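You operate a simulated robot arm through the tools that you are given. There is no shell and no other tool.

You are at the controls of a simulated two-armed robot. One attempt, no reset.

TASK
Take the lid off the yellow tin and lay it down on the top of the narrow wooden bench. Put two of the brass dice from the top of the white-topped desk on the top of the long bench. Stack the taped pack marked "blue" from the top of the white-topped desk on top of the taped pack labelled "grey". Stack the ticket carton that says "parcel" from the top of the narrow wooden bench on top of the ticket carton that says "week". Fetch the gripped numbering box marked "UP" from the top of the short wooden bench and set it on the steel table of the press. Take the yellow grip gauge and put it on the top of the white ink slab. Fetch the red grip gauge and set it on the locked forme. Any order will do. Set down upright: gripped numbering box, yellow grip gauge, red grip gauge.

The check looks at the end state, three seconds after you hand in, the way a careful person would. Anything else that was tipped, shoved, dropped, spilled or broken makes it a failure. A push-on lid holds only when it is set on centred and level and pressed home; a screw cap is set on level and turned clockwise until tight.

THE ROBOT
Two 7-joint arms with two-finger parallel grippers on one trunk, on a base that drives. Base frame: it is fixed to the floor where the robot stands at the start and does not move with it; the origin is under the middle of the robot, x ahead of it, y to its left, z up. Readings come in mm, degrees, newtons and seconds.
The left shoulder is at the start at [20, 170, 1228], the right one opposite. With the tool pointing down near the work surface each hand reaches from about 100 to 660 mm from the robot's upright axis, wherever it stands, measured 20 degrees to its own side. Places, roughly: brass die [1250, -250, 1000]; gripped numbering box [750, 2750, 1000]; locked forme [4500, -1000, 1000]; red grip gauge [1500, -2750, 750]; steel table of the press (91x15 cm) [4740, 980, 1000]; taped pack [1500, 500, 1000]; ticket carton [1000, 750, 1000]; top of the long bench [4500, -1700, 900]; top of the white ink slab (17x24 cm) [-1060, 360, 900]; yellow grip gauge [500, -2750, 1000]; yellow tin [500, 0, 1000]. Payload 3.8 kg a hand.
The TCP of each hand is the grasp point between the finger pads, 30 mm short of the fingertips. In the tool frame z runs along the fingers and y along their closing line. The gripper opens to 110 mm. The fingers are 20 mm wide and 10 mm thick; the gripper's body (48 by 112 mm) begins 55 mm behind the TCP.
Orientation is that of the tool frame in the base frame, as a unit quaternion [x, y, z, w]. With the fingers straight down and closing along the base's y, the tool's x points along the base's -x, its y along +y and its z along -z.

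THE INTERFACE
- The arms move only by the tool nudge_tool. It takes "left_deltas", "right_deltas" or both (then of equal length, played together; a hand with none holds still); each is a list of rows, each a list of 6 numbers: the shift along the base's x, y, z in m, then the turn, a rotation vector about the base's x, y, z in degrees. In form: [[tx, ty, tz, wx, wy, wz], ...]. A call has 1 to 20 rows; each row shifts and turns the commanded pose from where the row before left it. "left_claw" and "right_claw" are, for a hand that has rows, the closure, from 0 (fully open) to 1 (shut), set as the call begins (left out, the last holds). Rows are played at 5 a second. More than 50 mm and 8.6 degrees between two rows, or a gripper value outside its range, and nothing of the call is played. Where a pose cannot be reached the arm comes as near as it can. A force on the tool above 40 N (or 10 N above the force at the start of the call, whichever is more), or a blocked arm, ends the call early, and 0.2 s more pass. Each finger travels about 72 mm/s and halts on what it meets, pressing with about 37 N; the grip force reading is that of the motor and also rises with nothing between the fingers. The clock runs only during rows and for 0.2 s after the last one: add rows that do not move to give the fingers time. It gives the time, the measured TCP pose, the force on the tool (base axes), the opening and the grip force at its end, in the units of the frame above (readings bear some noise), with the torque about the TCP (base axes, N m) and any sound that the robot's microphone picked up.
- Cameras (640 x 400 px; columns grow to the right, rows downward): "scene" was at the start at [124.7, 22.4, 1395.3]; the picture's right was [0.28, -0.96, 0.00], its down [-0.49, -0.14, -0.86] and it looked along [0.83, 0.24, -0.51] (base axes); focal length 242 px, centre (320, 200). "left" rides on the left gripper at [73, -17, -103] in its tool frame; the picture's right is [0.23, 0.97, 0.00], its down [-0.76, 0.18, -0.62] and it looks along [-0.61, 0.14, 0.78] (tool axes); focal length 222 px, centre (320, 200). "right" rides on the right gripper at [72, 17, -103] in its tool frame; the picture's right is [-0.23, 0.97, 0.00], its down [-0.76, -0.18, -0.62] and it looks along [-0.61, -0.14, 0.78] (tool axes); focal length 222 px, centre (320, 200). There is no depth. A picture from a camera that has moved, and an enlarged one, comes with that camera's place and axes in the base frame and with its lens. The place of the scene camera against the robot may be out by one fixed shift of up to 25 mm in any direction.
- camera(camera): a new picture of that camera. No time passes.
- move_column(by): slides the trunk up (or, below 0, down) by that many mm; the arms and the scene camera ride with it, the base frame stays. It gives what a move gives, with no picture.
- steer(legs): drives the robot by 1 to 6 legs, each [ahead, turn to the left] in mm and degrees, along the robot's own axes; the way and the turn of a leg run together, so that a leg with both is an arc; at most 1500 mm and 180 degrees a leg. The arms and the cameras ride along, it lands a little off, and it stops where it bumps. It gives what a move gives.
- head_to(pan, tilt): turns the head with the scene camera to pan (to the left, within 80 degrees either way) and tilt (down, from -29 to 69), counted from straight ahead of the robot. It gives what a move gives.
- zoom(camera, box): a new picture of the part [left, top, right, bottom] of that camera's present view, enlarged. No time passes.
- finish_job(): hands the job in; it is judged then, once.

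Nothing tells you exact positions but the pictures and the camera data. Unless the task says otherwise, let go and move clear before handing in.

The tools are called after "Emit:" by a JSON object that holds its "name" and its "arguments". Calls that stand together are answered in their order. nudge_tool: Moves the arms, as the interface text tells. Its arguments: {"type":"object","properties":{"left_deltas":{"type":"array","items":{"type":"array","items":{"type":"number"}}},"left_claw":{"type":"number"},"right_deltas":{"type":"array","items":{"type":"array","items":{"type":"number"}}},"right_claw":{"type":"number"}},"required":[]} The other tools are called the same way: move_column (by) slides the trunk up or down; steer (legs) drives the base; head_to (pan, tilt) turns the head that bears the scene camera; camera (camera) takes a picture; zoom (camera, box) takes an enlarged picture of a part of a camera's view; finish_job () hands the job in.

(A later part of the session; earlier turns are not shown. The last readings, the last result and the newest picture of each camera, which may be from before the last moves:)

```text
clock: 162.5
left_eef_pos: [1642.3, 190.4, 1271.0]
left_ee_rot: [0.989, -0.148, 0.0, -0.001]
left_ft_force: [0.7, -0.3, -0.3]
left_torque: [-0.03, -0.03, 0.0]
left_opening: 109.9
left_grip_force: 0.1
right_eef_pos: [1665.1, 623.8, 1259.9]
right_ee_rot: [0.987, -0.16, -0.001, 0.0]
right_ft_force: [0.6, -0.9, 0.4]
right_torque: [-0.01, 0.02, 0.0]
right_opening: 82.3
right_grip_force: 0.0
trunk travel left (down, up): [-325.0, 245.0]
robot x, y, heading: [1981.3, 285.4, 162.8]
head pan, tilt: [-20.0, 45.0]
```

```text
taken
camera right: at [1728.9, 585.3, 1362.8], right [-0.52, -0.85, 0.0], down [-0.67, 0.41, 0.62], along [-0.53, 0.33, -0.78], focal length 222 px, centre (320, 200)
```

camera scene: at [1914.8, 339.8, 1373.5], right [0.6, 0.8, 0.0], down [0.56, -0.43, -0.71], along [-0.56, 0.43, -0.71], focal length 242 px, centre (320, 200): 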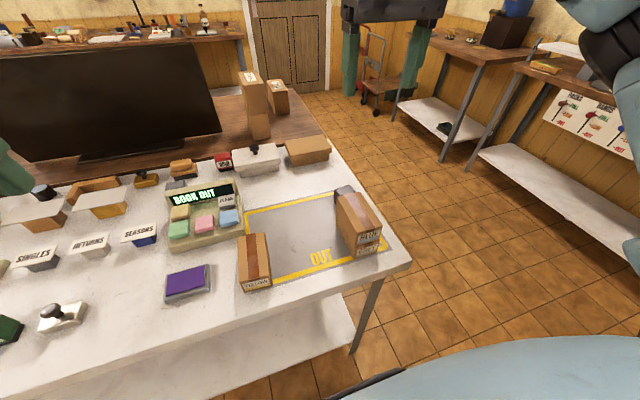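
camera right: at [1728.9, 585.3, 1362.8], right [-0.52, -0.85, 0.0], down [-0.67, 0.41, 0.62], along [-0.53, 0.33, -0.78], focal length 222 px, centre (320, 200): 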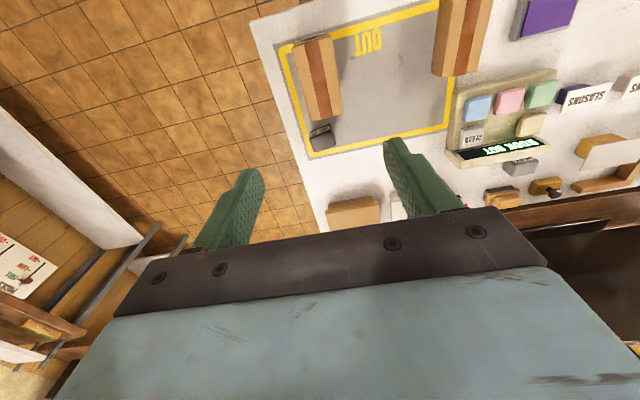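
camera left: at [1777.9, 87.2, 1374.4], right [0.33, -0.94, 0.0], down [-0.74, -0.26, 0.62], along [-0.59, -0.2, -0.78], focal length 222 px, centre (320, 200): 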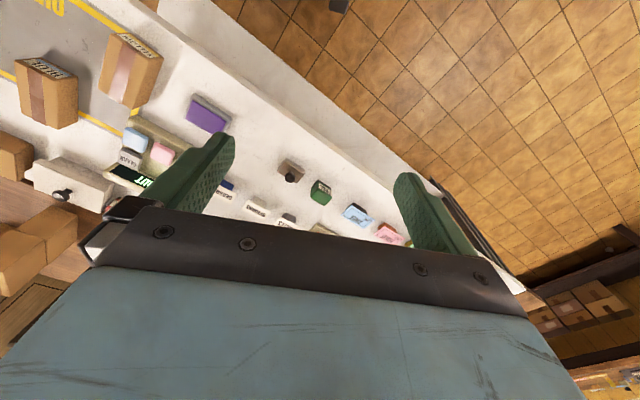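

BLUE is stacked on GREY. Next the brass dice at the other end of this desk; drive along it.

Emit:
{"name": "steer", "arguments": {"legs": [[0, 90], [560, 0], [0, -90]]}}

Emit:
{"name": "head_to", "arguments": {"pan": 0, "tilt": 35}}

Emit:
{"name": "camera", "arguments": {"camera": "scene"}}

Emit:
{"name": "head_to", "arguments": {"pan": 25, "tilt": 35}}

Emit:
{"name": "camera", "arguments": {"camera": "scene"}}

Emit:
{"name": "camera", "arguments": {"camera": "left"}}

```text
clock: 173.4
left_eef_pos: [1468.7, -337.7, 1270.8]
left_ee_rot: [0.988, -0.154, 0.0, -0.001]
left_ft_force: [-0.5, 1.5, -0.5]
left_torque: [0.0, 0.0, -0.01]
left_opening: 109.7
left_grip_force: 0.0
right_eef_pos: [1497.2, 96.8, 1259.0]
right_ee_rot: [0.986, -0.167, 0.0, 0.0]
right_ft_force: [0.0, 0.8, 0.3]
right_torque: [0.01, -0.01, 0.01]
right_opening: 82.5
right_grip_force: 0.1
trunk travel left (down, up): [-325.0, 245.0]
robot x, y, heading: [1810.6, -244.8, 162.3]
head pan, tilt: [-20.0, 45.0]
```

```text
clock: 174.2
left_eef_pos: [1467.6, -338.1, 1271.8]
left_ee_rot: [0.988, -0.155, 0.0, -0.001]
left_ft_force: [-0.4, 0.0, 0.7]
left_torque: [0.02, -0.01, -0.02]
left_opening: 109.9
left_grip_force: 0.1
right_eef_pos: [1496.7, 95.6, 1259.4]
right_ee_rot: [0.986, -0.167, 0.0, -0.001]
right_ft_force: [-0.4, -0.7, 0.6]
right_torque: [-0.02, 0.03, 0.01]
right_opening: 82.5
right_grip_force: 0.0
trunk travel left (down, up): [-325.0, 245.0]
robot x, y, heading: [1809.0, -242.1, 162.2]
head pan, tilt: [0.0, 35.0]
```

```text
taken
camera scene: at [1723.3, -213.6, 1388.2], right [0.31, 0.95, 0.0], down [0.55, -0.18, -0.82], along [-0.78, 0.25, -0.57], focal length 242 px, centre (320, 200)
```

scene: 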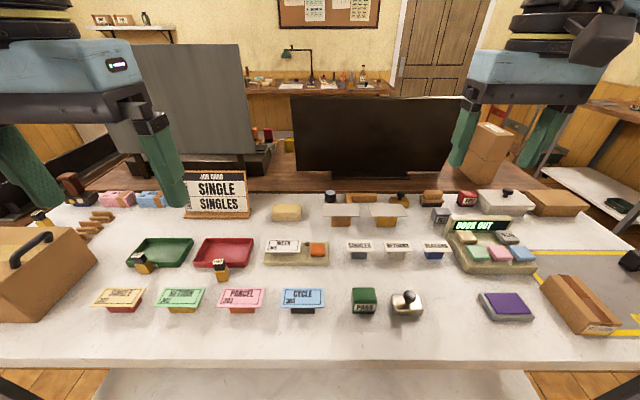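

```text
clock: 175.1
left_eef_pos: [1468.4, -339.2, 1271.4]
left_ee_rot: [0.988, -0.155, 0.0, -0.002]
left_ft_force: [0.4, -0.3, 0.2]
left_torque: [-0.02, -0.01, 0.01]
left_opening: 110.3
left_grip_force: 0.0
right_eef_pos: [1497.2, 96.0, 1258.9]
right_ee_rot: [0.986, -0.167, 0.0, 0.0]
right_ft_force: [0.1, -0.7, -0.4]
right_torque: [-0.02, -0.03, 0.03]
right_opening: 82.7
right_grip_force: 0.1
trunk travel left (down, up): [-325.0, 245.0]
robot x, y, heading: [1810.9, -245.9, 162.2]
head pan, tilt: [25.0, 35.0]
```

```text
taken
camera scene: at [1719.7, -251.5, 1388.3], right [-0.12, 0.99, 0.0], down [0.57, 0.07, -0.82], along [-0.81, -0.1, -0.57], focal length 242 px, centre (320, 200)
```

scene: 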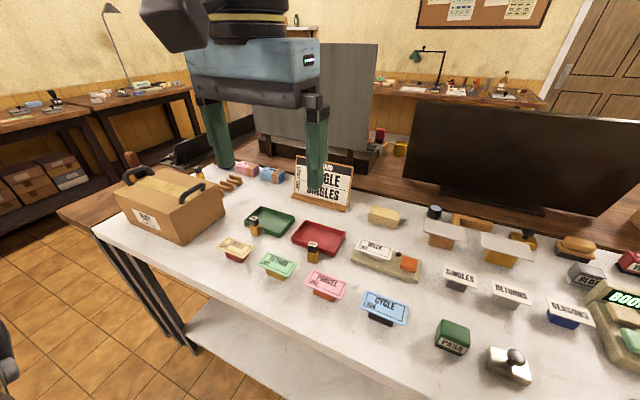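

```text
taken
camera left: at [1541.9, -345.0, 1374.5], right [-0.08, -1.0, 0.0], down [-0.78, 0.06, 0.62], along [-0.62, 0.05, -0.78], focal length 222 px, centre (320, 200)
```

left: 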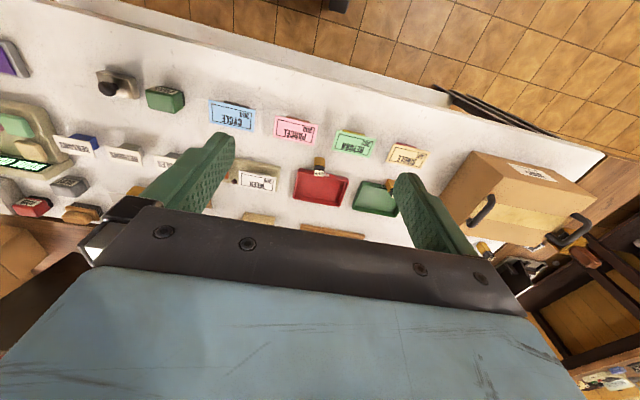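

Emit:
{"name": "zoom", "arguments": {"camera": "scene", "box": [210, 150, 370, 290]}}

Emit:
{"name": "head_to", "arguments": {"pan": 0, "tilt": 35}}

Emit:
{"name": "zoom", "arguments": {"camera": "scene", "box": [0, 160, 180, 310]}}

Emit:
{"name": "zoom", "arguments": {"camera": "scene", "box": [180, 180, 360, 310]}}

Emit:
{"name": "zoom", "arguments": {"camera": "left", "box": [280, 120, 440, 260]}}

```text
2.86 times, centred on (290, 220) of scene
camera zoom: at [1719.7, -251.5, 1388.3], right [-0.12, 0.99, 0.0], down [0.57, 0.07, -0.82], along [-0.81, -0.1, -0.57], focal length 690 px, centre (406, 143)
```

zoom: 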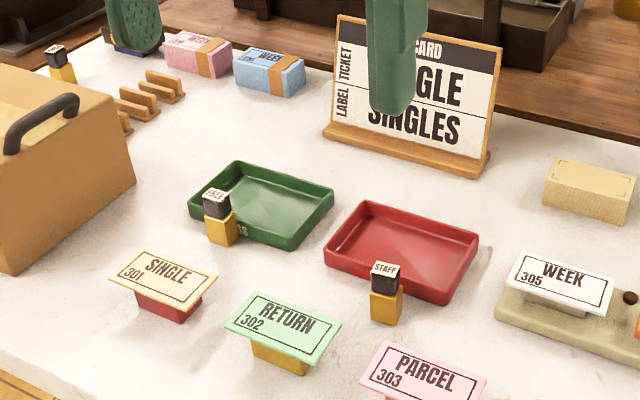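

```text
clock: 176.0
left_eef_pos: [1468.1, -338.3, 1272.0]
left_ee_rot: [0.988, -0.154, -0.001, -0.001]
left_ft_force: [-0.2, -0.6, 0.0]
left_torque: [-0.01, 0.01, -0.03]
left_opening: 110.0
left_grip_force: 0.0
right_eef_pos: [1497.6, 95.4, 1258.9]
right_ee_rot: [0.986, -0.167, -0.001, 0.0]
right_ft_force: [0.2, 0.6, 0.2]
right_torque: [0.03, 0.0, -0.02]
right_opening: 82.3
right_grip_force: 0.0
trunk travel left (down, up): [-325.0, 245.0]
robot x, y, heading: [1809.2, -244.4, 162.2]
head pan, tilt: [0.0, 35.0]
```

```text
2.67 times, centred on (90, 235) of scene
camera zoom: at [1723.2, -213.7, 1388.3], right [0.31, 0.95, 0.0], down [0.55, -0.17, -0.82], along [-0.78, 0.25, -0.57], focal length 644 px, centre (933, 107)
```

zoom: 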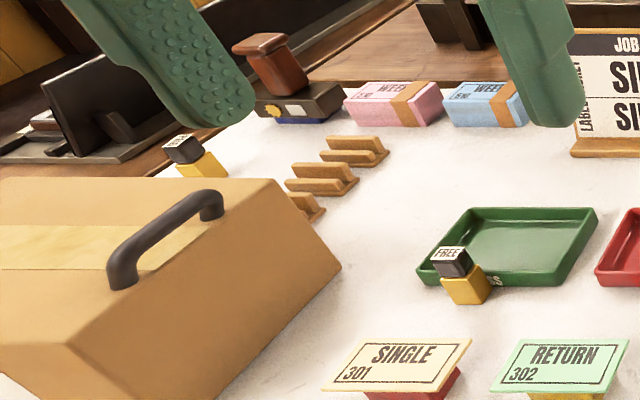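

```text
3.08 times, centred on (270, 245) of scene
camera zoom: at [1723.2, -213.7, 1388.3], right [0.31, 0.95, 0.0], down [0.55, -0.17, -0.82], along [-0.78, 0.25, -0.57], focal length 743 px, centre (474, 62)
```

zoom: 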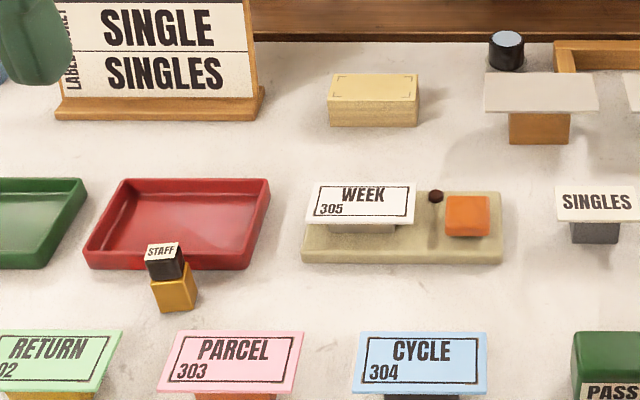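

```text
2.86 times, centred on (360, 190) of left
camera zoom: at [1541.9, -345.0, 1374.5], right [-0.08, -1.0, 0.0], down [-0.78, 0.06, 0.62], along [-0.62, 0.05, -0.78], focal length 635 px, centre (206, 229)
```

zoom: 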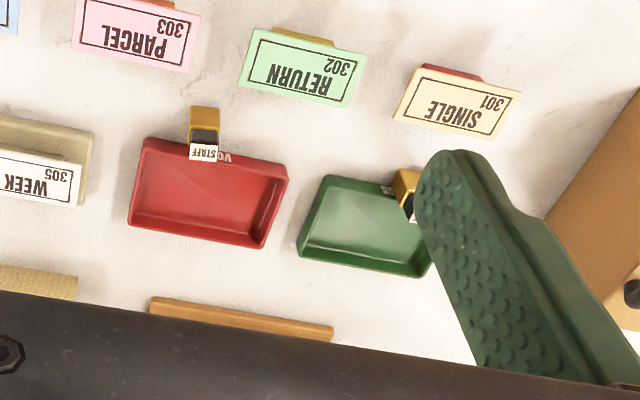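

The brass dice are the brass blocks with black caps: STAFF ≈(1264,-319), FREE ≈(1192,-495), plus one behind the toolbox. I'll shift along the desk so each hand can take one.

Emit:
{"name": "steer", "arguments": {"legs": [[0, 90], [333, 0], [0, -90]]}}

Emit:
{"name": "head_to", "arguments": {"pan": 0, "tilt": 40}}

Emit:
{"name": "camera", "arguments": {"camera": "scene"}}

Emit:
{"name": "camera", "arguments": {"camera": "left"}}

Emit:
{"name": "camera", "arguments": {"camera": "right"}}

```text
clock: 185.8
left_eef_pos: [1365.1, -654.7, 1270.7]
left_ee_rot: [0.987, -0.158, 0.001, -0.002]
left_ft_force: [0.3, -0.2, 0.8]
left_torque: [0.0, 0.01, -0.02]
left_opening: 109.7
left_grip_force: 0.0
right_eef_pos: [1396.0, -221.0, 1258.7]
right_ee_rot: [0.985, -0.171, 0.0, -0.001]
right_ft_force: [-0.2, -0.4, 0.4]
right_torque: [0.01, 0.02, 0.0]
right_opening: 82.2
right_grip_force: 0.0
trunk travel left (down, up): [-325.0, 245.0]
robot x, y, heading: [1709.8, -565.0, 161.7]
head pan, tilt: [0.0, 35.0]
```

```text
clock: 186.5
left_eef_pos: [1364.4, -655.3, 1272.0]
left_ee_rot: [0.987, -0.158, 0.0, 0.0]
left_ft_force: [0.9, -0.3, 0.6]
left_torque: [0.04, -0.04, 0.01]
left_opening: 110.1
left_grip_force: 0.0
right_eef_pos: [1396.9, -222.0, 1259.4]
right_ee_rot: [0.985, -0.171, 0.0, 0.0]
right_ft_force: [0.0, -0.5, 0.1]
right_torque: [-0.04, -0.01, -0.03]
right_opening: 82.8
right_grip_force: 0.1
trunk travel left (down, up): [-325.0, 245.0]
robot x, y, heading: [1707.7, -559.4, 161.6]
head pan, tilt: [0.0, 40.0]
```

```text
taken
camera scene: at [1623.9, -533.8, 1380.8], right [0.31, 0.95, 0.0], down [0.61, -0.2, -0.77], along [-0.73, 0.24, -0.64], focal length 242 px, centre (320, 200)
```

scene: 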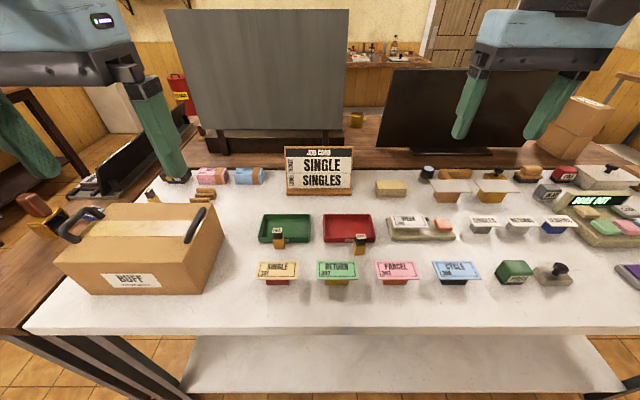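

```text
taken
camera left: at [1438.8, -663.1, 1374.5], right [-0.09, -1.0, 0.0], down [-0.78, 0.07, 0.62], along [-0.62, 0.06, -0.78], focal length 222 px, centre (320, 200)
```

left: 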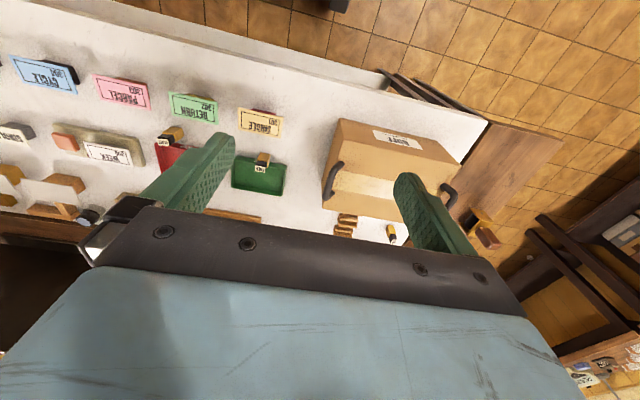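

```text
taken
camera right: at [1459.6, -261.4, 1362.3], right [-0.54, -0.84, 0.0], down [-0.66, 0.42, 0.62], along [-0.52, 0.34, -0.78], focal length 222 px, centre (320, 200)
```

right: 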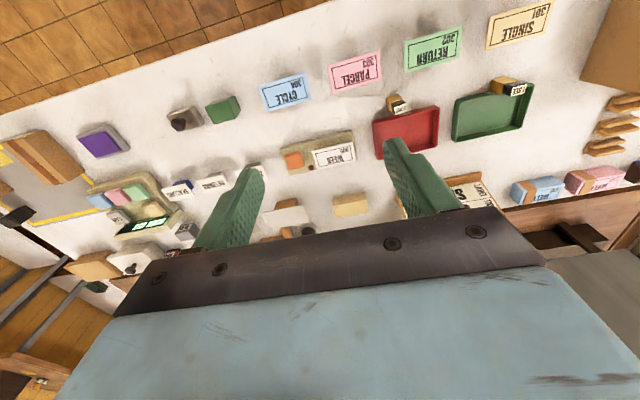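

Bring the right hand above STAFF for a close look.

Emit:
{"name": "nudge_tool", "arguments": {"right_deltas": [[-0.02, -0.016, -0.02, 0, 0, 0], [-0.02, -0.016, -0.02, 0, 0, 0], [-0.02, -0.016, -0.025, 0, 0, 0], [-0.02, -0.016, -0.025, 0, 0, 0], [-0.02, -0.016, -0.025, 0, 0, 0], [-0.02, -0.015, -0.025, 0, 0, 0], [0, 0, 0, 0, 0, 0]], "right_claw": 0.5}}

Emit:
{"name": "camera", "arguments": {"camera": "right"}}

Emit:
{"name": "zoom", "arguments": {"camera": "right", "box": [250, 40, 410, 200]}}

```text
clock: 188.1
left_eef_pos: [1366.6, -656.5, 1271.3]
left_ee_rot: [0.987, -0.158, 0.001, -0.001]
left_ft_force: [-0.3, 0.3, 0.2]
left_torque: [-0.03, -0.03, 0.0]
left_opening: 110.1
left_grip_force: 0.1
right_eef_pos: [1276.3, -317.5, 1119.2]
right_ee_rot: [0.985, -0.17, 0.0, 0.0]
right_ft_force: [-0.7, 0.6, -0.5]
right_torque: [0.0, 0.04, 0.01]
right_opening: 55.0
right_grip_force: 0.0
trunk travel left (down, up): [-325.0, 245.0]
robot x, y, heading: [1710.1, -562.9, 161.7]
head pan, tilt: [0.0, 40.0]
```

```text
taken
camera right: at [1339.6, -356.7, 1222.0], right [-0.54, -0.84, 0.0], down [-0.66, 0.42, 0.62], along [-0.53, 0.34, -0.78], focal length 222 px, centre (320, 200)
```

right: 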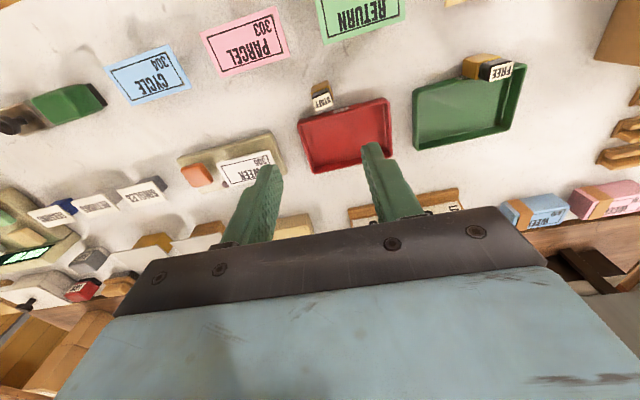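

```text
2.50 times, centred on (330, 120) of right
camera zoom: at [1339.6, -356.7, 1222.0], right [-0.54, -0.84, 0.0], down [-0.66, 0.42, 0.62], along [-0.53, 0.34, -0.78], focal length 555 px, centre (295, 400)
```

zoom: 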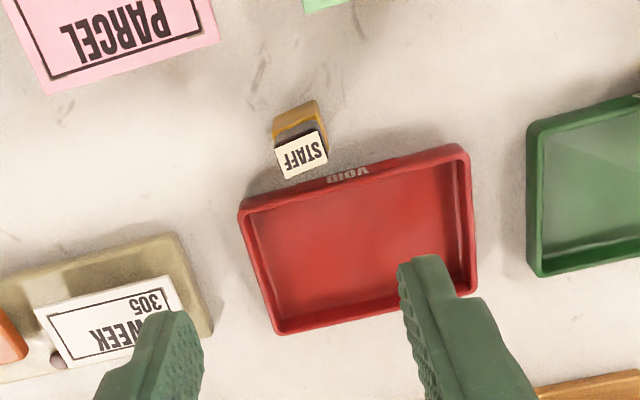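

STAFF die is near (1270,-317). Come closer for a precise look.

Emit:
{"name": "nudge_tool", "arguments": {"right_deltas": [[-0.003, 0.0, -0.03, 0, 0, 3], [-0.002, 0, -0.03, 0, 0, 3], [0, 0, -0.03, 0, 0, 3], [0, 0, -0.02, 0, 0, 0], [0, 0, 0, 0, 0, 0]]}}

Emit:
{"name": "zoom", "arguments": {"camera": "right", "box": [220, 60, 420, 240]}}

Emit:
{"name": "zoom", "arguments": {"camera": "scene", "box": [300, 170, 420, 270]}}

```text
clock: 189.3
left_eef_pos: [1364.8, -655.9, 1270.7]
left_ee_rot: [0.987, -0.158, 0.0, -0.001]
left_ft_force: [-1.1, 0.0, 0.1]
left_torque: [-0.02, -0.02, 0.03]
left_opening: 109.8
left_grip_force: 0.1
right_eef_pos: [1271.9, -317.5, 1009.9]
right_ee_rot: [0.996, -0.092, -0.001, 0.001]
right_ft_force: [0.3, -0.3, 0.1]
right_torque: [-0.02, 0.0, 0.01]
right_opening: 54.8
right_grip_force: 0.0
trunk travel left (down, up): [-325.0, 245.0]
robot x, y, heading: [1709.7, -566.1, 161.8]
head pan, tilt: [0.0, 40.0]
```

```text
2.22 times, centred on (320, 150) of right
camera zoom: at [1340.0, -345.7, 1112.2], right [-0.4, -0.92, 0.0], down [-0.72, 0.31, 0.62], along [-0.57, 0.25, -0.78], focal length 494 px, centre (320, 311)
```

zoom: 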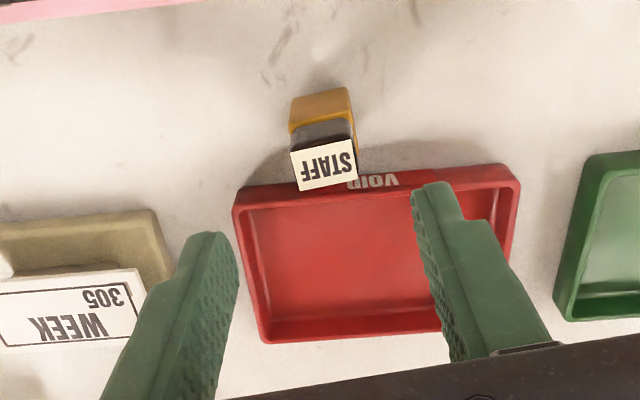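

```text
4.00 times, centred on (360, 220) of scene
camera zoom: at [1623.9, -533.8, 1380.7], right [0.31, 0.95, 0.0], down [0.61, -0.2, -0.77], along [-0.73, 0.24, -0.64], focal length 966 px, centre (160, 120)
```

zoom: 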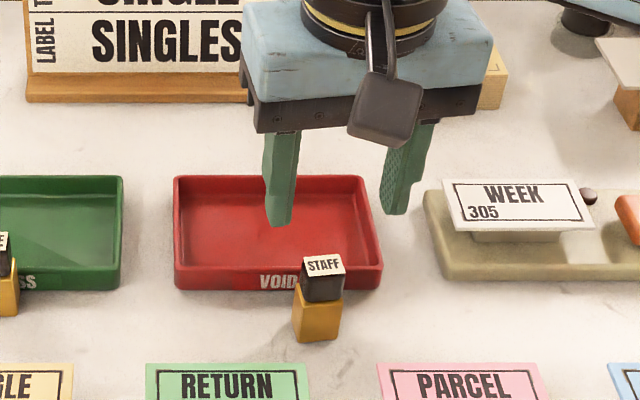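

STAFF: top at z≈939, centre (1274.4,-318.8), well aligned with the fingers. Descend and grip.

Emit:
{"name": "nudge_tool", "arguments": {"right_deltas": [[0.0025, -0.0012, -0.025, 0, 0, 0], [0, 0, -0.025, 0, 0, 0], [0, 0, -0.025, 0, 0, 0], [0, 0, -0.018, 0, 0, 0], [0, 0, 0, 0, 0, 0]]}}

Emit:
{"name": "zoom", "arguments": {"camera": "right", "box": [220, 60, 420, 240]}}

Emit:
{"name": "zoom", "arguments": {"camera": "scene", "box": [300, 170, 420, 270]}}

```text
clock: 190.5
left_eef_pos: [1363.9, -655.2, 1270.7]
left_ee_rot: [0.987, -0.158, -0.001, -0.001]
left_ft_force: [-0.7, 0.7, -0.1]
left_torque: [0.02, -0.01, 0.02]
left_opening: 110.0
left_grip_force: 0.0
right_eef_pos: [1274.6, -318.1, 916.4]
right_ee_rot: [0.996, -0.092, -0.001, -0.001]
right_ft_force: [1.1, 0.1, 0.2]
right_torque: [0.0, 0.0, -0.01]
right_opening: 55.2
right_grip_force: 0.0
trunk travel left (down, up): [-325.0, 245.0]
robot x, y, heading: [1707.8, -561.8, 161.8]
head pan, tilt: [0.0, 40.0]
```

```text
2.22 times, centred on (320, 150) of right
camera zoom: at [1343.3, -347.0, 1018.7], right [-0.4, -0.92, 0.0], down [-0.72, 0.32, 0.62], along [-0.57, 0.25, -0.78], focal length 494 px, centre (320, 311)
```

zoom: 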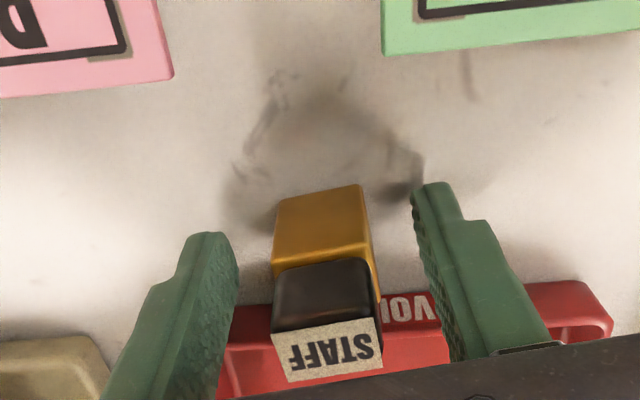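

```text
4.00 times, centred on (360, 220) of scene
camera zoom: at [1623.9, -533.8, 1380.7], right [0.31, 0.95, 0.0], down [0.61, -0.2, -0.77], along [-0.73, 0.24, -0.64], focal length 966 px, centre (160, 120)
```

zoom: 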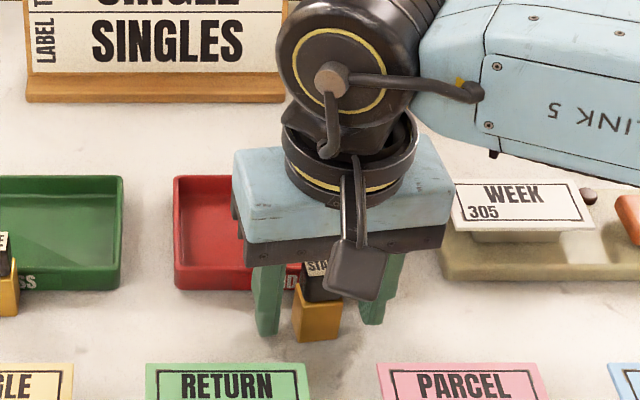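

Centred. Close and lift.

Emit:
{"name": "nudge_tool", "arguments": {"right_deltas": [[0, 0, 0, 0, 0, 0], [0, 0, 0, 0, 0, 0], [0, 0, 0, 0, 0, 0], [0, 0, 0, 0, 0, 0]], "right_claw": 1.0}}

Emit:
{"name": "nudge_tool", "arguments": {"right_deltas": [[0, 0, 0.004, 0, 0, 0], [0, 0, 0.008, 0, 0, 0], [0, 0, 0.01, 0, 0, 0], [0, 0, 0, 0, 0, 0]]}}

Emit:
{"name": "zoom", "arguments": {"camera": "right", "box": [220, 60, 420, 240]}}

```text
clock: 191.5
left_eef_pos: [1365.1, -655.9, 1271.4]
left_ee_rot: [0.987, -0.158, 0.0, -0.001]
left_ft_force: [0.9, -0.8, 0.0]
left_torque: [-0.04, 0.01, 0.0]
left_opening: 110.0
left_grip_force: 0.1
right_eef_pos: [1275.2, -318.7, 916.1]
right_ee_rot: [0.996, -0.092, 0.0, 0.0]
right_ft_force: [-0.3, 0.5, 0.3]
right_torque: [0.0, 0.03, 0.01]
right_opening: 25.6
right_grip_force: 37.0
trunk travel left (down, up): [-325.0, 245.0]
robot x, y, heading: [1707.2, -567.2, 161.9]
head pan, tilt: [0.0, 40.0]
```

```text
clock: 192.5
left_eef_pos: [1365.4, -655.6, 1272.0]
left_ee_rot: [0.987, -0.159, 0.0, -0.001]
left_ft_force: [1.0, 0.5, 0.0]
left_torque: [-0.03, -0.01, -0.01]
left_opening: 110.1
left_grip_force: 0.0
right_eef_pos: [1275.1, -317.1, 938.3]
right_ee_rot: [0.996, -0.093, 0.001, -0.001]
right_ft_force: [-0.4, -0.2, -0.9]
right_torque: [-0.01, 0.02, 0.01]
right_opening: 25.6
right_grip_force: 37.1
trunk travel left (down, up): [-325.0, 245.0]
robot x, y, heading: [1706.1, -561.2, 161.8]
head pan, tilt: [0.0, 40.0]
```

```text
2.22 times, centred on (320, 150) of right
camera zoom: at [1342.7, -347.1, 1041.1], right [-0.4, -0.92, 0.0], down [-0.72, 0.31, 0.62], along [-0.57, 0.25, -0.78], focal length 494 px, centre (320, 311)
```

zoom: 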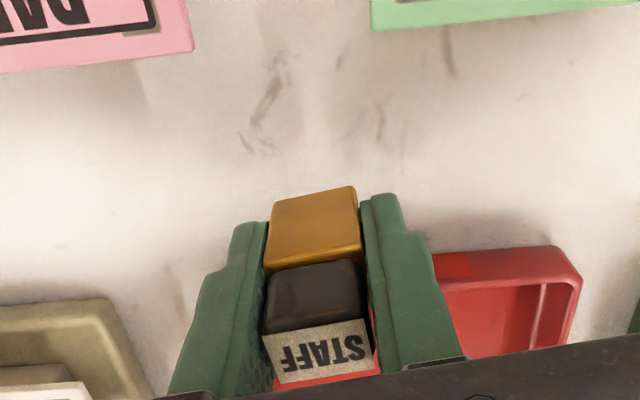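

STAFF held. Raise and retract the right hand, then bring the left over FREE.

Emit:
{"name": "nudge_tool", "arguments": {"right_deltas": [[0, 0, 0.04, 0, 0, 0], [0, 0, 0.04, 0, 0, 0], [0.01, 0.005, 0.04, 0, 0, 0], [0.02, 0.02, 0.04, 0, 0, 0], [0.025, 0.02, 0.04, 0, 0, 0], [0.025, 0.02, 0.04, 0, 0, 0], [0.025, 0.02, 0.04, 0, 0, 0], [0.025, 0.02, 0.03, 0, 0, 0]]}}

Emit:
{"name": "nudge_tool", "arguments": {"left_deltas": [[-0.02, 0.02, -0.02, 0, 0, 1.5], [-0.02, 0.02, -0.02, 0, 0, 1.5], [-0.02, 0.02, -0.02, 0, 0, 1.5], [-0.02, 0.02, -0.02, 0, 0, 1.5], [-0.02, 0.02, -0.02, 0, 0, 1.5], [-0.02, 0.02, -0.02, 0, 0, 0], [-0.02, 0.02, -0.02, 0, 0, 0], [-0.02, 0.01, -0.01, 0, 0, 0], [0, 0, 0, 0, 0, 0]], "left_claw": 0.5}}

Emit:
{"name": "camera", "arguments": {"camera": "left"}}

Emit:
{"name": "camera", "arguments": {"camera": "scene"}}

```text
refused: row 5 steps farther than a row can; nothing moved
```

```text
clock: 194.5
left_eef_pos: [1220.8, -563.7, 1122.6]
left_ee_rot: [0.996, -0.092, 0.0, -0.002]
left_ft_force: [-0.4, 0.8, -0.2]
left_torque: [0.01, 0.02, -0.02]
left_opening: 54.7
left_grip_force: 0.0
left hand out of reach, approached as far as the arm can: row 6, 7, 8
right_eef_pos: [1274.9, -317.1, 938.0]
right_ee_rot: [0.996, -0.092, 0.0, 0.0]
right_ft_force: [0.7, 0.6, -1.2]
right_torque: [-0.03, -0.03, 0.07]
right_opening: 25.5
right_grip_force: 37.6
trunk travel left (down, up): [-325.0, 245.0]
robot x, y, heading: [1708.2, -564.9, 161.9]
head pan, tilt: [0.0, 40.0]
```

```text
taken
camera left: at [1294.3, -561.7, 1225.8], right [0.04, -1.0, 0.0], down [-0.78, -0.04, 0.62], along [-0.62, -0.02, -0.78], focal length 222 px, centre (320, 200)
```

left: 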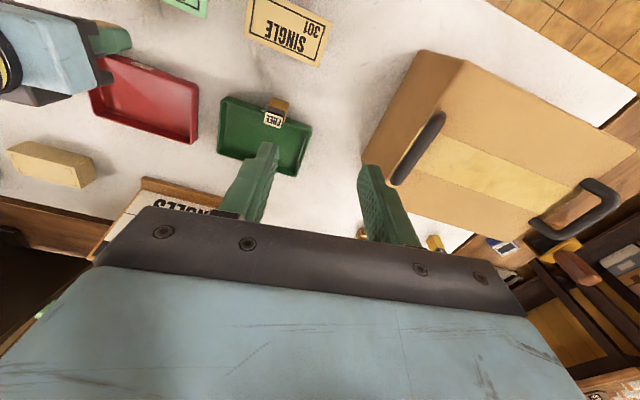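

```text
taken
camera scene: at [1623.8, -533.7, 1380.7], right [0.31, 0.95, 0.0], down [0.61, -0.2, -0.77], along [-0.73, 0.24, -0.64], focal length 242 px, centre (320, 200)
```

scene: 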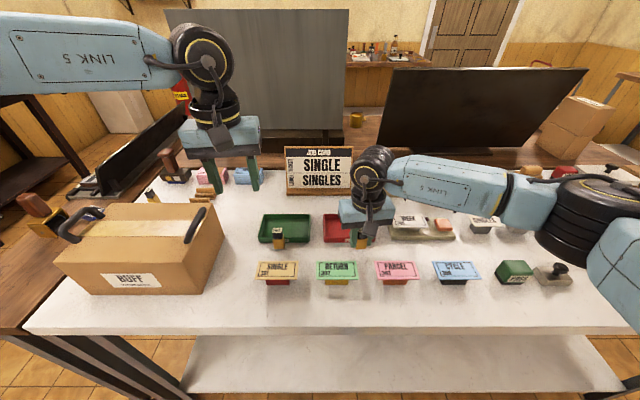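

Retract the right hand first.

Emit:
{"name": "nudge_tool", "arguments": {"right_deltas": [[0, 0, 0.04, 0, 0, 0], [0, 0, 0.04, 0, 0, 0], [0.01, 0.005, 0.04, 0, 0, 0], [0.02, 0.02, 0.035, 0, 0, 0], [0.025, 0.02, 0.035, 0, 0, 0], [0.025, 0.02, 0.035, 0, 0, 0], [0.025, 0.02, 0.035, 0, 0, 0], [0.025, 0.02, 0.03, 0, 0, 0]]}}

Emit:
{"name": "zoom", "arguments": {"camera": "left", "box": [200, 80, 340, 200]}}

```text
clock: 196.3
left_eef_pos: [1220.5, -563.6, 1123.7]
left_ee_rot: [0.996, -0.094, -0.001, -0.002]
left_ft_force: [-0.2, -0.2, -0.8]
left_torque: [0.04, 0.05, 0.0]
left_opening: 55.2
left_grip_force: 0.1
right_eef_pos: [1405.1, -212.7, 1228.1]
right_ee_rot: [0.996, -0.092, -0.001, 0.0]
right_ft_force: [-0.5, 0.7, -1.5]
right_torque: [-0.01, 0.04, -0.01]
right_opening: 25.3
right_grip_force: 36.9
trunk travel left (down, up): [-325.0, 245.0]
robot x, y, heading: [1708.8, -562.7, 162.0]
head pan, tilt: [0.0, 40.0]
```

```text
3.33 times, centred on (270, 140) of left
camera zoom: at [1295.8, -561.6, 1226.5], right [0.04, -1.0, 0.0], down [-0.78, -0.04, 0.62], along [-0.62, -0.02, -0.78], focal length 740 px, centre (487, 400)
```

zoom: 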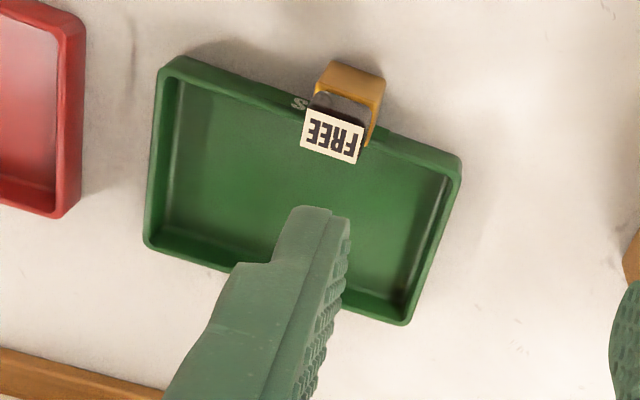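

FREE is at about (1194,-506), touching the green tray's rim, so I'll grip it above rim height. Move the left hand over it (right hand is now out of the way).

Emit:
{"name": "nudge_tool", "arguments": {"left_deltas": [[-0.008, 0.02, -0.01, 0, 0, -2], [-0.008, 0.02, -0.02, 0, 0, -1.8], [-0.007, 0.0165, -0.02, 0, 0, 0], [0, 0, -0.02, 0, 0, 0], [0, 0, 0, 0, 0, 0]]}}

Emit:
{"name": "zoom", "arguments": {"camera": "left", "box": [220, 60, 420, 240]}}

Emit:
{"name": "camera", "arguments": {"camera": "scene"}}

```text
clock: 197.5
left_eef_pos: [1220.0, -573.5, 1063.3]
left_ee_rot: [0.992, -0.126, -0.001, -0.002]
left_ft_force: [0.7, -0.2, 0.0]
left_torque: [-0.02, -0.03, -0.01]
left_opening: 55.0
left_grip_force: 0.0
left hand out of reach, approached as far as the arm can: row 1, 2, 3, 4
right_eef_pos: [1404.7, -213.4, 1227.4]
right_ee_rot: [0.996, -0.092, 0.0, 0.0]
right_ft_force: [-0.8, 0.4, -2.0]
right_torque: [0.0, 0.02, 0.01]
right_opening: 25.6
right_grip_force: 37.2
trunk travel left (down, up): [-325.0, 245.0]
robot x, y, heading: [1707.8, -561.2, 161.8]
head pan, tilt: [0.0, 40.0]
```

```text
2.22 times, centred on (320, 150) of left
camera zoom: at [1294.5, -577.0, 1166.5], right [-0.02, -1.0, 0.0], down [-0.78, 0.02, 0.62], along [-0.62, 0.02, -0.78], focal length 494 px, centre (320, 311)
```

zoom: 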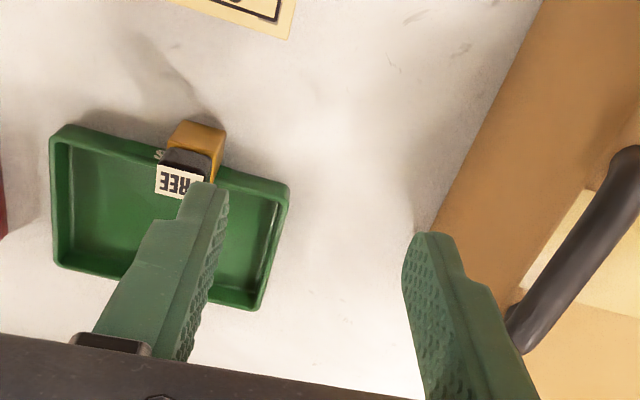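

```text
taken
camera scene: at [1623.9, -533.7, 1380.7], right [0.31, 0.95, 0.0], down [0.61, -0.2, -0.77], along [-0.73, 0.24, -0.64], focal length 242 px, centre (320, 200)
```

scene: 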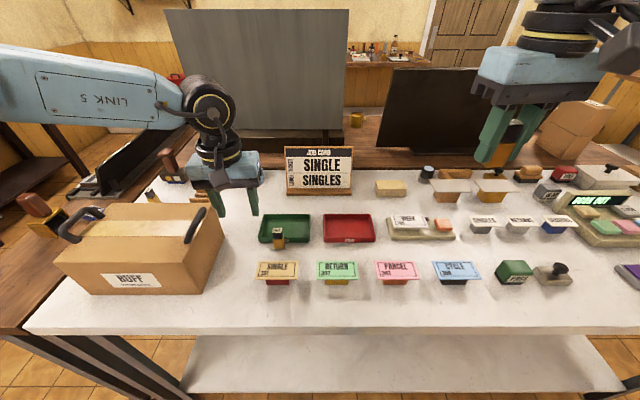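

The left arm is stuck in an awkward posture; retract to neutral and approach again.

Emit:
{"name": "nudge_tool", "arguments": {"left_deltas": [[0.01, -0.005, 0.04, 0, 0, 0], [0.02, -0.015, 0.04, 0, 0, 0], [0.02, -0.015, 0.04, 0, 0, 0], [0.03, -0.02, 0.03, 0, 0, 0], [0.03, -0.02, 0.03, 0, 0, 0], [0.02, -0.02, 0.02, 0, 0, 0], [0, 0, 0, 0, 0, 0]]}}

Emit:
{"name": "nudge_tool", "arguments": {"left_deltas": [[-0.01, 0.03, 0, 0, 0, 0], [-0.01, 0.03, 0, 0, 0, 0], [-0.01, 0.03, -0.01, 0, 0, 0], [-0.02, 0.03, -0.01, 0, 0, 0], [-0.02, 0.02, -0.01, 0, 0, 0], [-0.03, 0.01, -0.01, 0, 0, 0], [-0.03, 0.01, -0.01, 0, 0, 0], [0, 0, 0, 0, 0, 0]]}}

Emit:
{"name": "camera", "arguments": {"camera": "scene"}}

```text
clock: 199.1
left_eef_pos: [1350.3, -667.8, 1264.3]
left_ee_rot: [0.992, -0.126, 0.0, -0.001]
left_ft_force: [-0.6, 0.1, 0.8]
left_torque: [-0.01, -0.03, -0.01]
left_opening: 54.9
left_grip_force: 0.0
right_eef_pos: [1404.5, -211.7, 1228.3]
right_ee_rot: [0.996, -0.093, 0.0, 0.0]
right_ft_force: [1.0, 0.3, -2.1]
right_torque: [0.02, -0.01, 0.02]
right_opening: 25.6
right_grip_force: 37.3
trunk travel left (down, up): [-325.0, 245.0]
robot x, y, heading: [1705.4, -564.6, 162.0]
head pan, tilt: [0.0, 40.0]
```

```text
clock: 200.9
left_eef_pos: [1265.9, -565.8, 1240.5]
left_ee_rot: [0.992, -0.127, -0.001, -0.001]
left_ft_force: [0.1, 0.2, -0.7]
left_torque: [0.01, 0.04, 0.03]
left_opening: 55.0
left_grip_force: 0.1
left hand out of reach, approached as far as the arm can: row 4, 5, 6, 7
right_eef_pos: [1404.1, -213.2, 1228.7]
right_ee_rot: [0.996, -0.092, 0.0, 0.0]
right_ft_force: [-1.3, -0.6, -1.2]
right_torque: [-0.01, 0.02, 0.0]
right_opening: 25.6
right_grip_force: 37.2
trunk travel left (down, up): [-325.0, 245.0]
robot x, y, heading: [1706.9, -561.7, 162.0]
head pan, tilt: [0.0, 40.0]
```

```text
taken
camera scene: at [1623.1, -533.7, 1380.7], right [0.31, 0.95, 0.0], down [0.61, -0.2, -0.77], along [-0.73, 0.24, -0.64], focal length 242 px, centre (320, 200)
```

scene: 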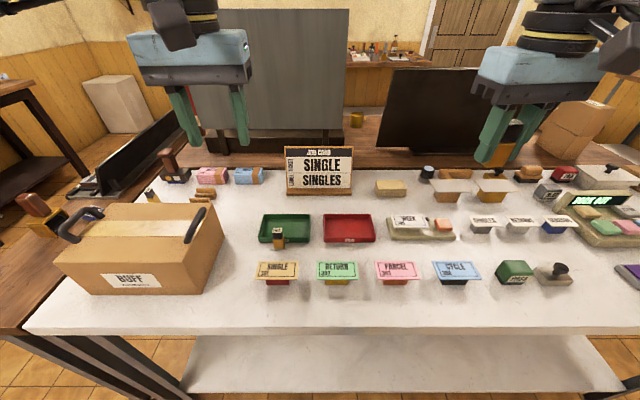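

I'll shift the robot so FREE lies further to the left arm's side.

Emit:
{"name": "nudge_tool", "arguments": {"left_deltas": [[0.01, -0.03, 0, 0, 0, 0], [0.01, -0.03, 0, 0, 0, 0], [0.01, -0.03, 0, 0, 0, 0], [0.01, -0.03, 0, 0, 0, 0], [0.005, -0.03, 0, 0, 0, 0], [0, 0, 0, 0, 0, 0]]}}

Emit:
{"name": "steer", "arguments": {"legs": [[0, -90], [170, 0], [0, 90], [45, 0]]}}

Emit:
{"name": "camera", "arguments": {"camera": "scene"}}

Emit:
{"name": "camera", "arguments": {"camera": "left"}}

```text
clock: 202.3
left_eef_pos: [1312.1, -714.2, 1240.7]
left_ee_rot: [0.992, -0.126, 0.001, -0.001]
left_ft_force: [-0.5, -0.5, -0.6]
left_torque: [0.01, 0.0, -0.02]
left_opening: 55.0
left_grip_force: 0.1
right_eef_pos: [1403.0, -213.5, 1227.4]
right_ee_rot: [0.996, -0.092, 0.0, 0.0]
right_ft_force: [-0.5, -0.5, -1.1]
right_torque: [-0.03, 0.02, 0.01]
right_opening: 25.6
right_grip_force: 37.6
trunk travel left (down, up): [-325.0, 245.0]
robot x, y, heading: [1701.8, -565.1, 161.7]
head pan, tilt: [0.0, 40.0]
```

```text
clock: 211.9
left_eef_pos: [1317.9, -535.2, 1240.2]
left_ee_rot: [0.991, -0.132, 0.001, -0.001]
left_ft_force: [-1.1, 0.5, -0.3]
left_torque: [-0.03, -0.07, 0.01]
left_opening: 55.0
left_grip_force: 0.0
right_eef_pos: [1417.6, -33.0, 1227.9]
right_ee_rot: [0.995, -0.097, 0.002, 0.0]
right_ft_force: [0.0, -0.1, -1.6]
right_torque: [-0.03, -0.06, -0.02]
right_opening: 25.5
right_grip_force: 36.9
trunk travel left (down, up): [-325.0, 245.0]
robot x, y, heading: [1717.8, -387.3, 160.9]
head pan, tilt: [0.0, 40.0]
```

```text
taken
camera scene: at [1632.3, -355.4, 1380.6], right [0.32, 0.95, 0.0], down [0.61, -0.21, -0.77], along [-0.72, 0.25, -0.64], focal length 242 px, centre (320, 200)
```

scene: 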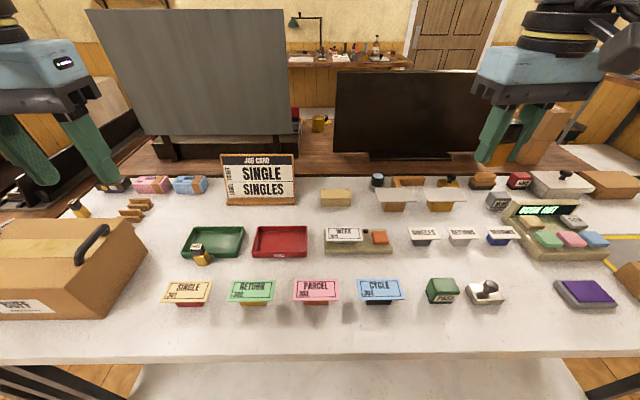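

```text
taken
camera left: at [1392.2, -538.1, 1343.8], right [-0.03, -1.0, 0.0], down [-0.78, 0.03, 0.62], along [-0.62, 0.02, -0.78], focal length 222 px, centre (320, 200)
```

left: 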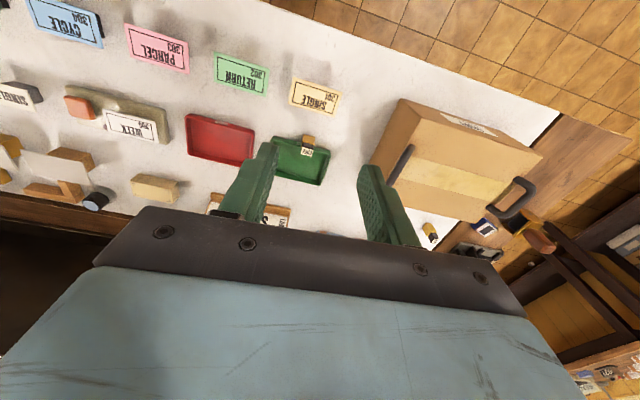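

Now FREE should be in the left arm's comfortable zone. Approach.

Emit:
{"name": "nudge_tool", "arguments": {"left_deltas": [[-0.02, 0.005, -0.03, 0, 0, 0], [-0.02, 0.005, -0.03, 0, 0, 0], [-0.02, 0.005, -0.03, 0, 0, 0], [-0.02, 0.005, -0.03, 0, 0, 0], [-0.02, 0.005, -0.03, 0, 0, 0.5], [-0.021, 0.003, -0.03, 0, 0, 0], [0, 0, -0.03, 0, 0, 0], [0, 0, 0, 0, 0, 0]]}}

Emit:
{"name": "zoom", "arguments": {"camera": "left", "box": [220, 60, 420, 240]}}

Emit:
{"name": "camera", "arguments": {"camera": "scene"}}

```text
clock: 213.7
left_eef_pos: [1198.8, -506.3, 1031.2]
left_ee_rot: [0.992, -0.126, 0.001, -0.001]
left_ft_force: [-0.3, 0.3, 0.3]
left_torque: [0.01, 0.05, 0.01]
left_opening: 54.9
left_grip_force: 0.1
right_eef_pos: [1417.8, -33.4, 1228.0]
right_ee_rot: [0.995, -0.098, 0.0, 0.0]
right_ft_force: [0.2, -0.1, -1.4]
right_torque: [0.04, 0.01, 0.0]
right_opening: 25.6
right_grip_force: 36.8
trunk travel left (down, up): [-325.0, 245.0]
robot x, y, heading: [1716.9, -389.3, 161.2]
head pan, tilt: [0.0, 40.0]
```

```text
2.22 times, centred on (320, 150) of left
camera zoom: at [1273.1, -509.8, 1133.7], right [-0.03, -1.0, 0.0], down [-0.78, 0.02, 0.62], along [-0.62, 0.02, -0.78], focal length 494 px, centre (320, 311)
```

zoom: 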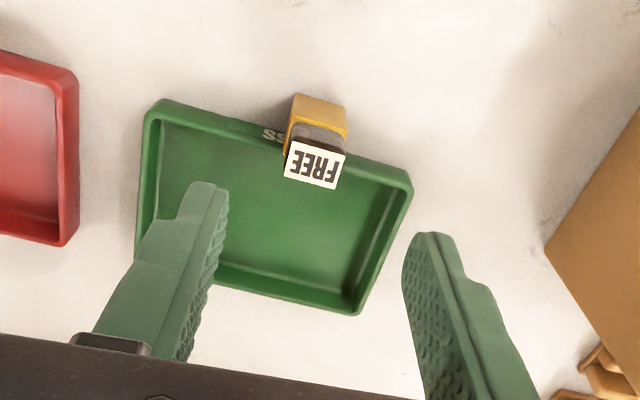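

```text
taken
camera scene: at [1634.1, -356.0, 1380.7], right [0.32, 0.95, 0.0], down [0.61, -0.21, -0.77], along [-0.73, 0.25, -0.64], focal length 242 px, centre (320, 200)
```

scene: 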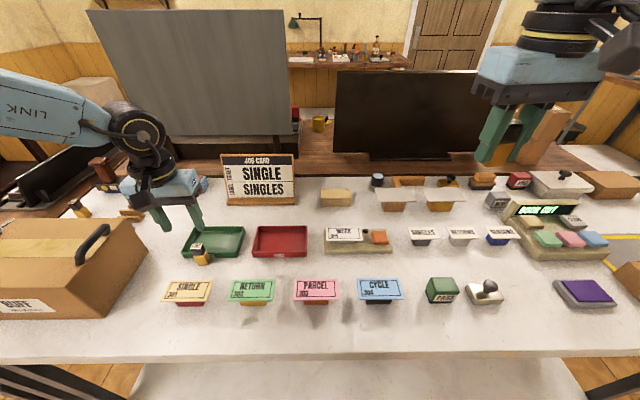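

FREE centred at (1193.6,-505.4). Descend keeping the tips above the tray rim.

Emit:
{"name": "nudge_tool", "arguments": {"left_deltas": [[-0.003, 0.0008, -0.025, 0, 0, 0], [0, 0, -0.025, 0, 0, 0], [0, 0, -0.025, 0, 0, 0], [0, 0, -0.02, 0, 0, 0], [0, 0, 0, 0, 0, 0]]}}

Emit:
{"name": "zoom", "arguments": {"camera": "left", "box": [220, 60, 420, 240]}}

Emit:
{"name": "zoom", "arguments": {"camera": "scene", "box": [130, 170, 260, 280]}}

```text
clock: 214.9
left_eef_pos: [1196.2, -506.7, 936.5]
left_ee_rot: [0.992, -0.128, 0.0, -0.001]
left_ft_force: [0.7, -0.5, -0.7]
left_torque: [-0.04, 0.0, 0.03]
left_opening: 55.1
left_grip_force: 0.1
right_eef_pos: [1418.1, -32.3, 1227.9]
right_ee_rot: [0.995, -0.097, 0.0, 0.0]
right_ft_force: [-0.1, 0.1, -1.4]
right_torque: [0.0, 0.03, 0.01]
right_opening: 25.6
right_grip_force: 37.0
trunk travel left (down, up): [-325.0, 245.0]
robot x, y, heading: [1720.4, -389.0, 161.2]
head pan, tilt: [0.0, 40.0]
```

```text
2.22 times, centred on (320, 150) of left
camera zoom: at [1270.0, -509.2, 1039.6], right [-0.03, -1.0, 0.0], down [-0.78, 0.02, 0.62], along [-0.62, 0.02, -0.78], focal length 494 px, centre (320, 311)
```

zoom: 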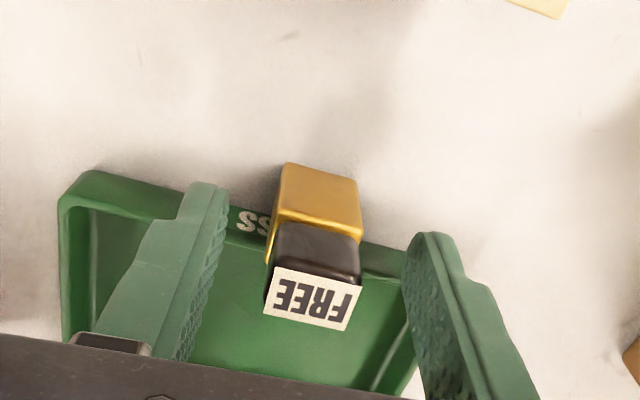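

```text
3.64 times, centred on (195, 225) of scene
camera zoom: at [1634.2, -356.0, 1380.7], right [0.32, 0.95, 0.0], down [0.61, -0.21, -0.77], along [-0.73, 0.25, -0.64], focal length 878 px, centre (774, 109)
```

zoom: 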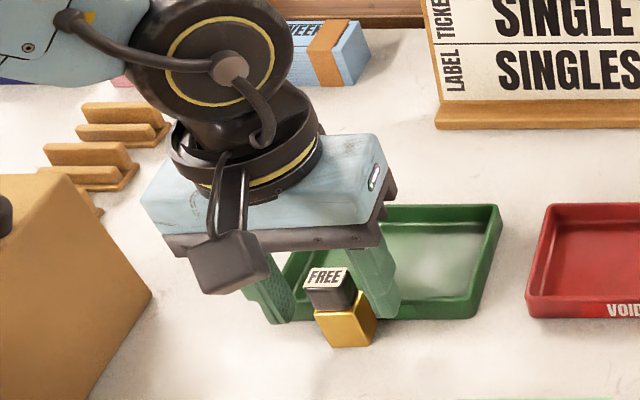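

Close on FREE and lift.

Emit:
{"name": "nudge_tool", "arguments": {"left_deltas": [[0, 0, 0, 0, 0, 0], [0, 0, 0, 0, 0, 0], [0, 0, 0, 0, 0, 0], [0, 0, 0, 0, 0, 0]], "left_claw": 1.0}}

Emit:
{"name": "nudge_tool", "arguments": {"left_deltas": [[0, 0, 0.004, 0, 0, 0], [0.003, -0.001, 0.008, 0, 0, 0], [0, 0, 0.01, 0, 0, 0], [0, 0, 0, 0, 0, 0]]}}

Emit:
{"name": "zoom", "arguments": {"camera": "left", "box": [220, 60, 420, 240]}}

```text
clock: 215.9
left_eef_pos: [1195.6, -506.6, 937.9]
left_ee_rot: [0.992, -0.128, 0.0, -0.001]
left_ft_force: [-0.7, 0.5, 0.4]
left_torque: [0.01, 0.0, -0.02]
left_opening: 25.5
left_grip_force: 37.4
right_eef_pos: [1418.1, -32.8, 1228.4]
right_ee_rot: [0.995, -0.097, 0.0, 0.0]
right_ft_force: [-0.6, 0.7, -1.2]
right_torque: [0.0, 0.01, 0.0]
right_opening: 25.4
right_grip_force: 36.9
trunk travel left (down, up): [-325.0, 245.0]
robot x, y, heading: [1715.9, -386.0, 161.2]
head pan, tilt: [0.0, 40.0]
```

```text
clock: 216.9
left_eef_pos: [1198.0, -505.1, 958.9]
left_ee_rot: [0.992, -0.128, 0.001, -0.001]
left_ft_force: [0.0, 0.5, -1.0]
left_torque: [-0.02, -0.03, -0.01]
left_opening: 25.2
left_grip_force: 37.3
right_eef_pos: [1418.5, -32.5, 1229.0]
right_ee_rot: [0.995, -0.097, -0.001, 0.0]
right_ft_force: [-0.1, 0.1, -1.5]
right_torque: [-0.02, 0.01, -0.01]
right_opening: 25.7
right_grip_force: 36.9
trunk travel left (down, up): [-325.0, 245.0]
robot x, y, heading: [1719.9, -387.0, 161.0]
head pan, tilt: [0.0, 40.0]
```

```text
2.22 times, centred on (320, 150) of left
camera zoom: at [1272.9, -509.9, 1061.5], right [-0.03, -1.0, 0.0], down [-0.78, 0.02, 0.62], along [-0.62, 0.02, -0.78], focal length 494 px, centre (320, 311)
```

zoom: 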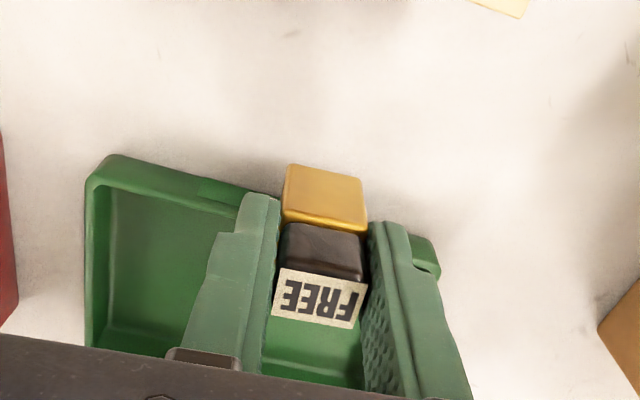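

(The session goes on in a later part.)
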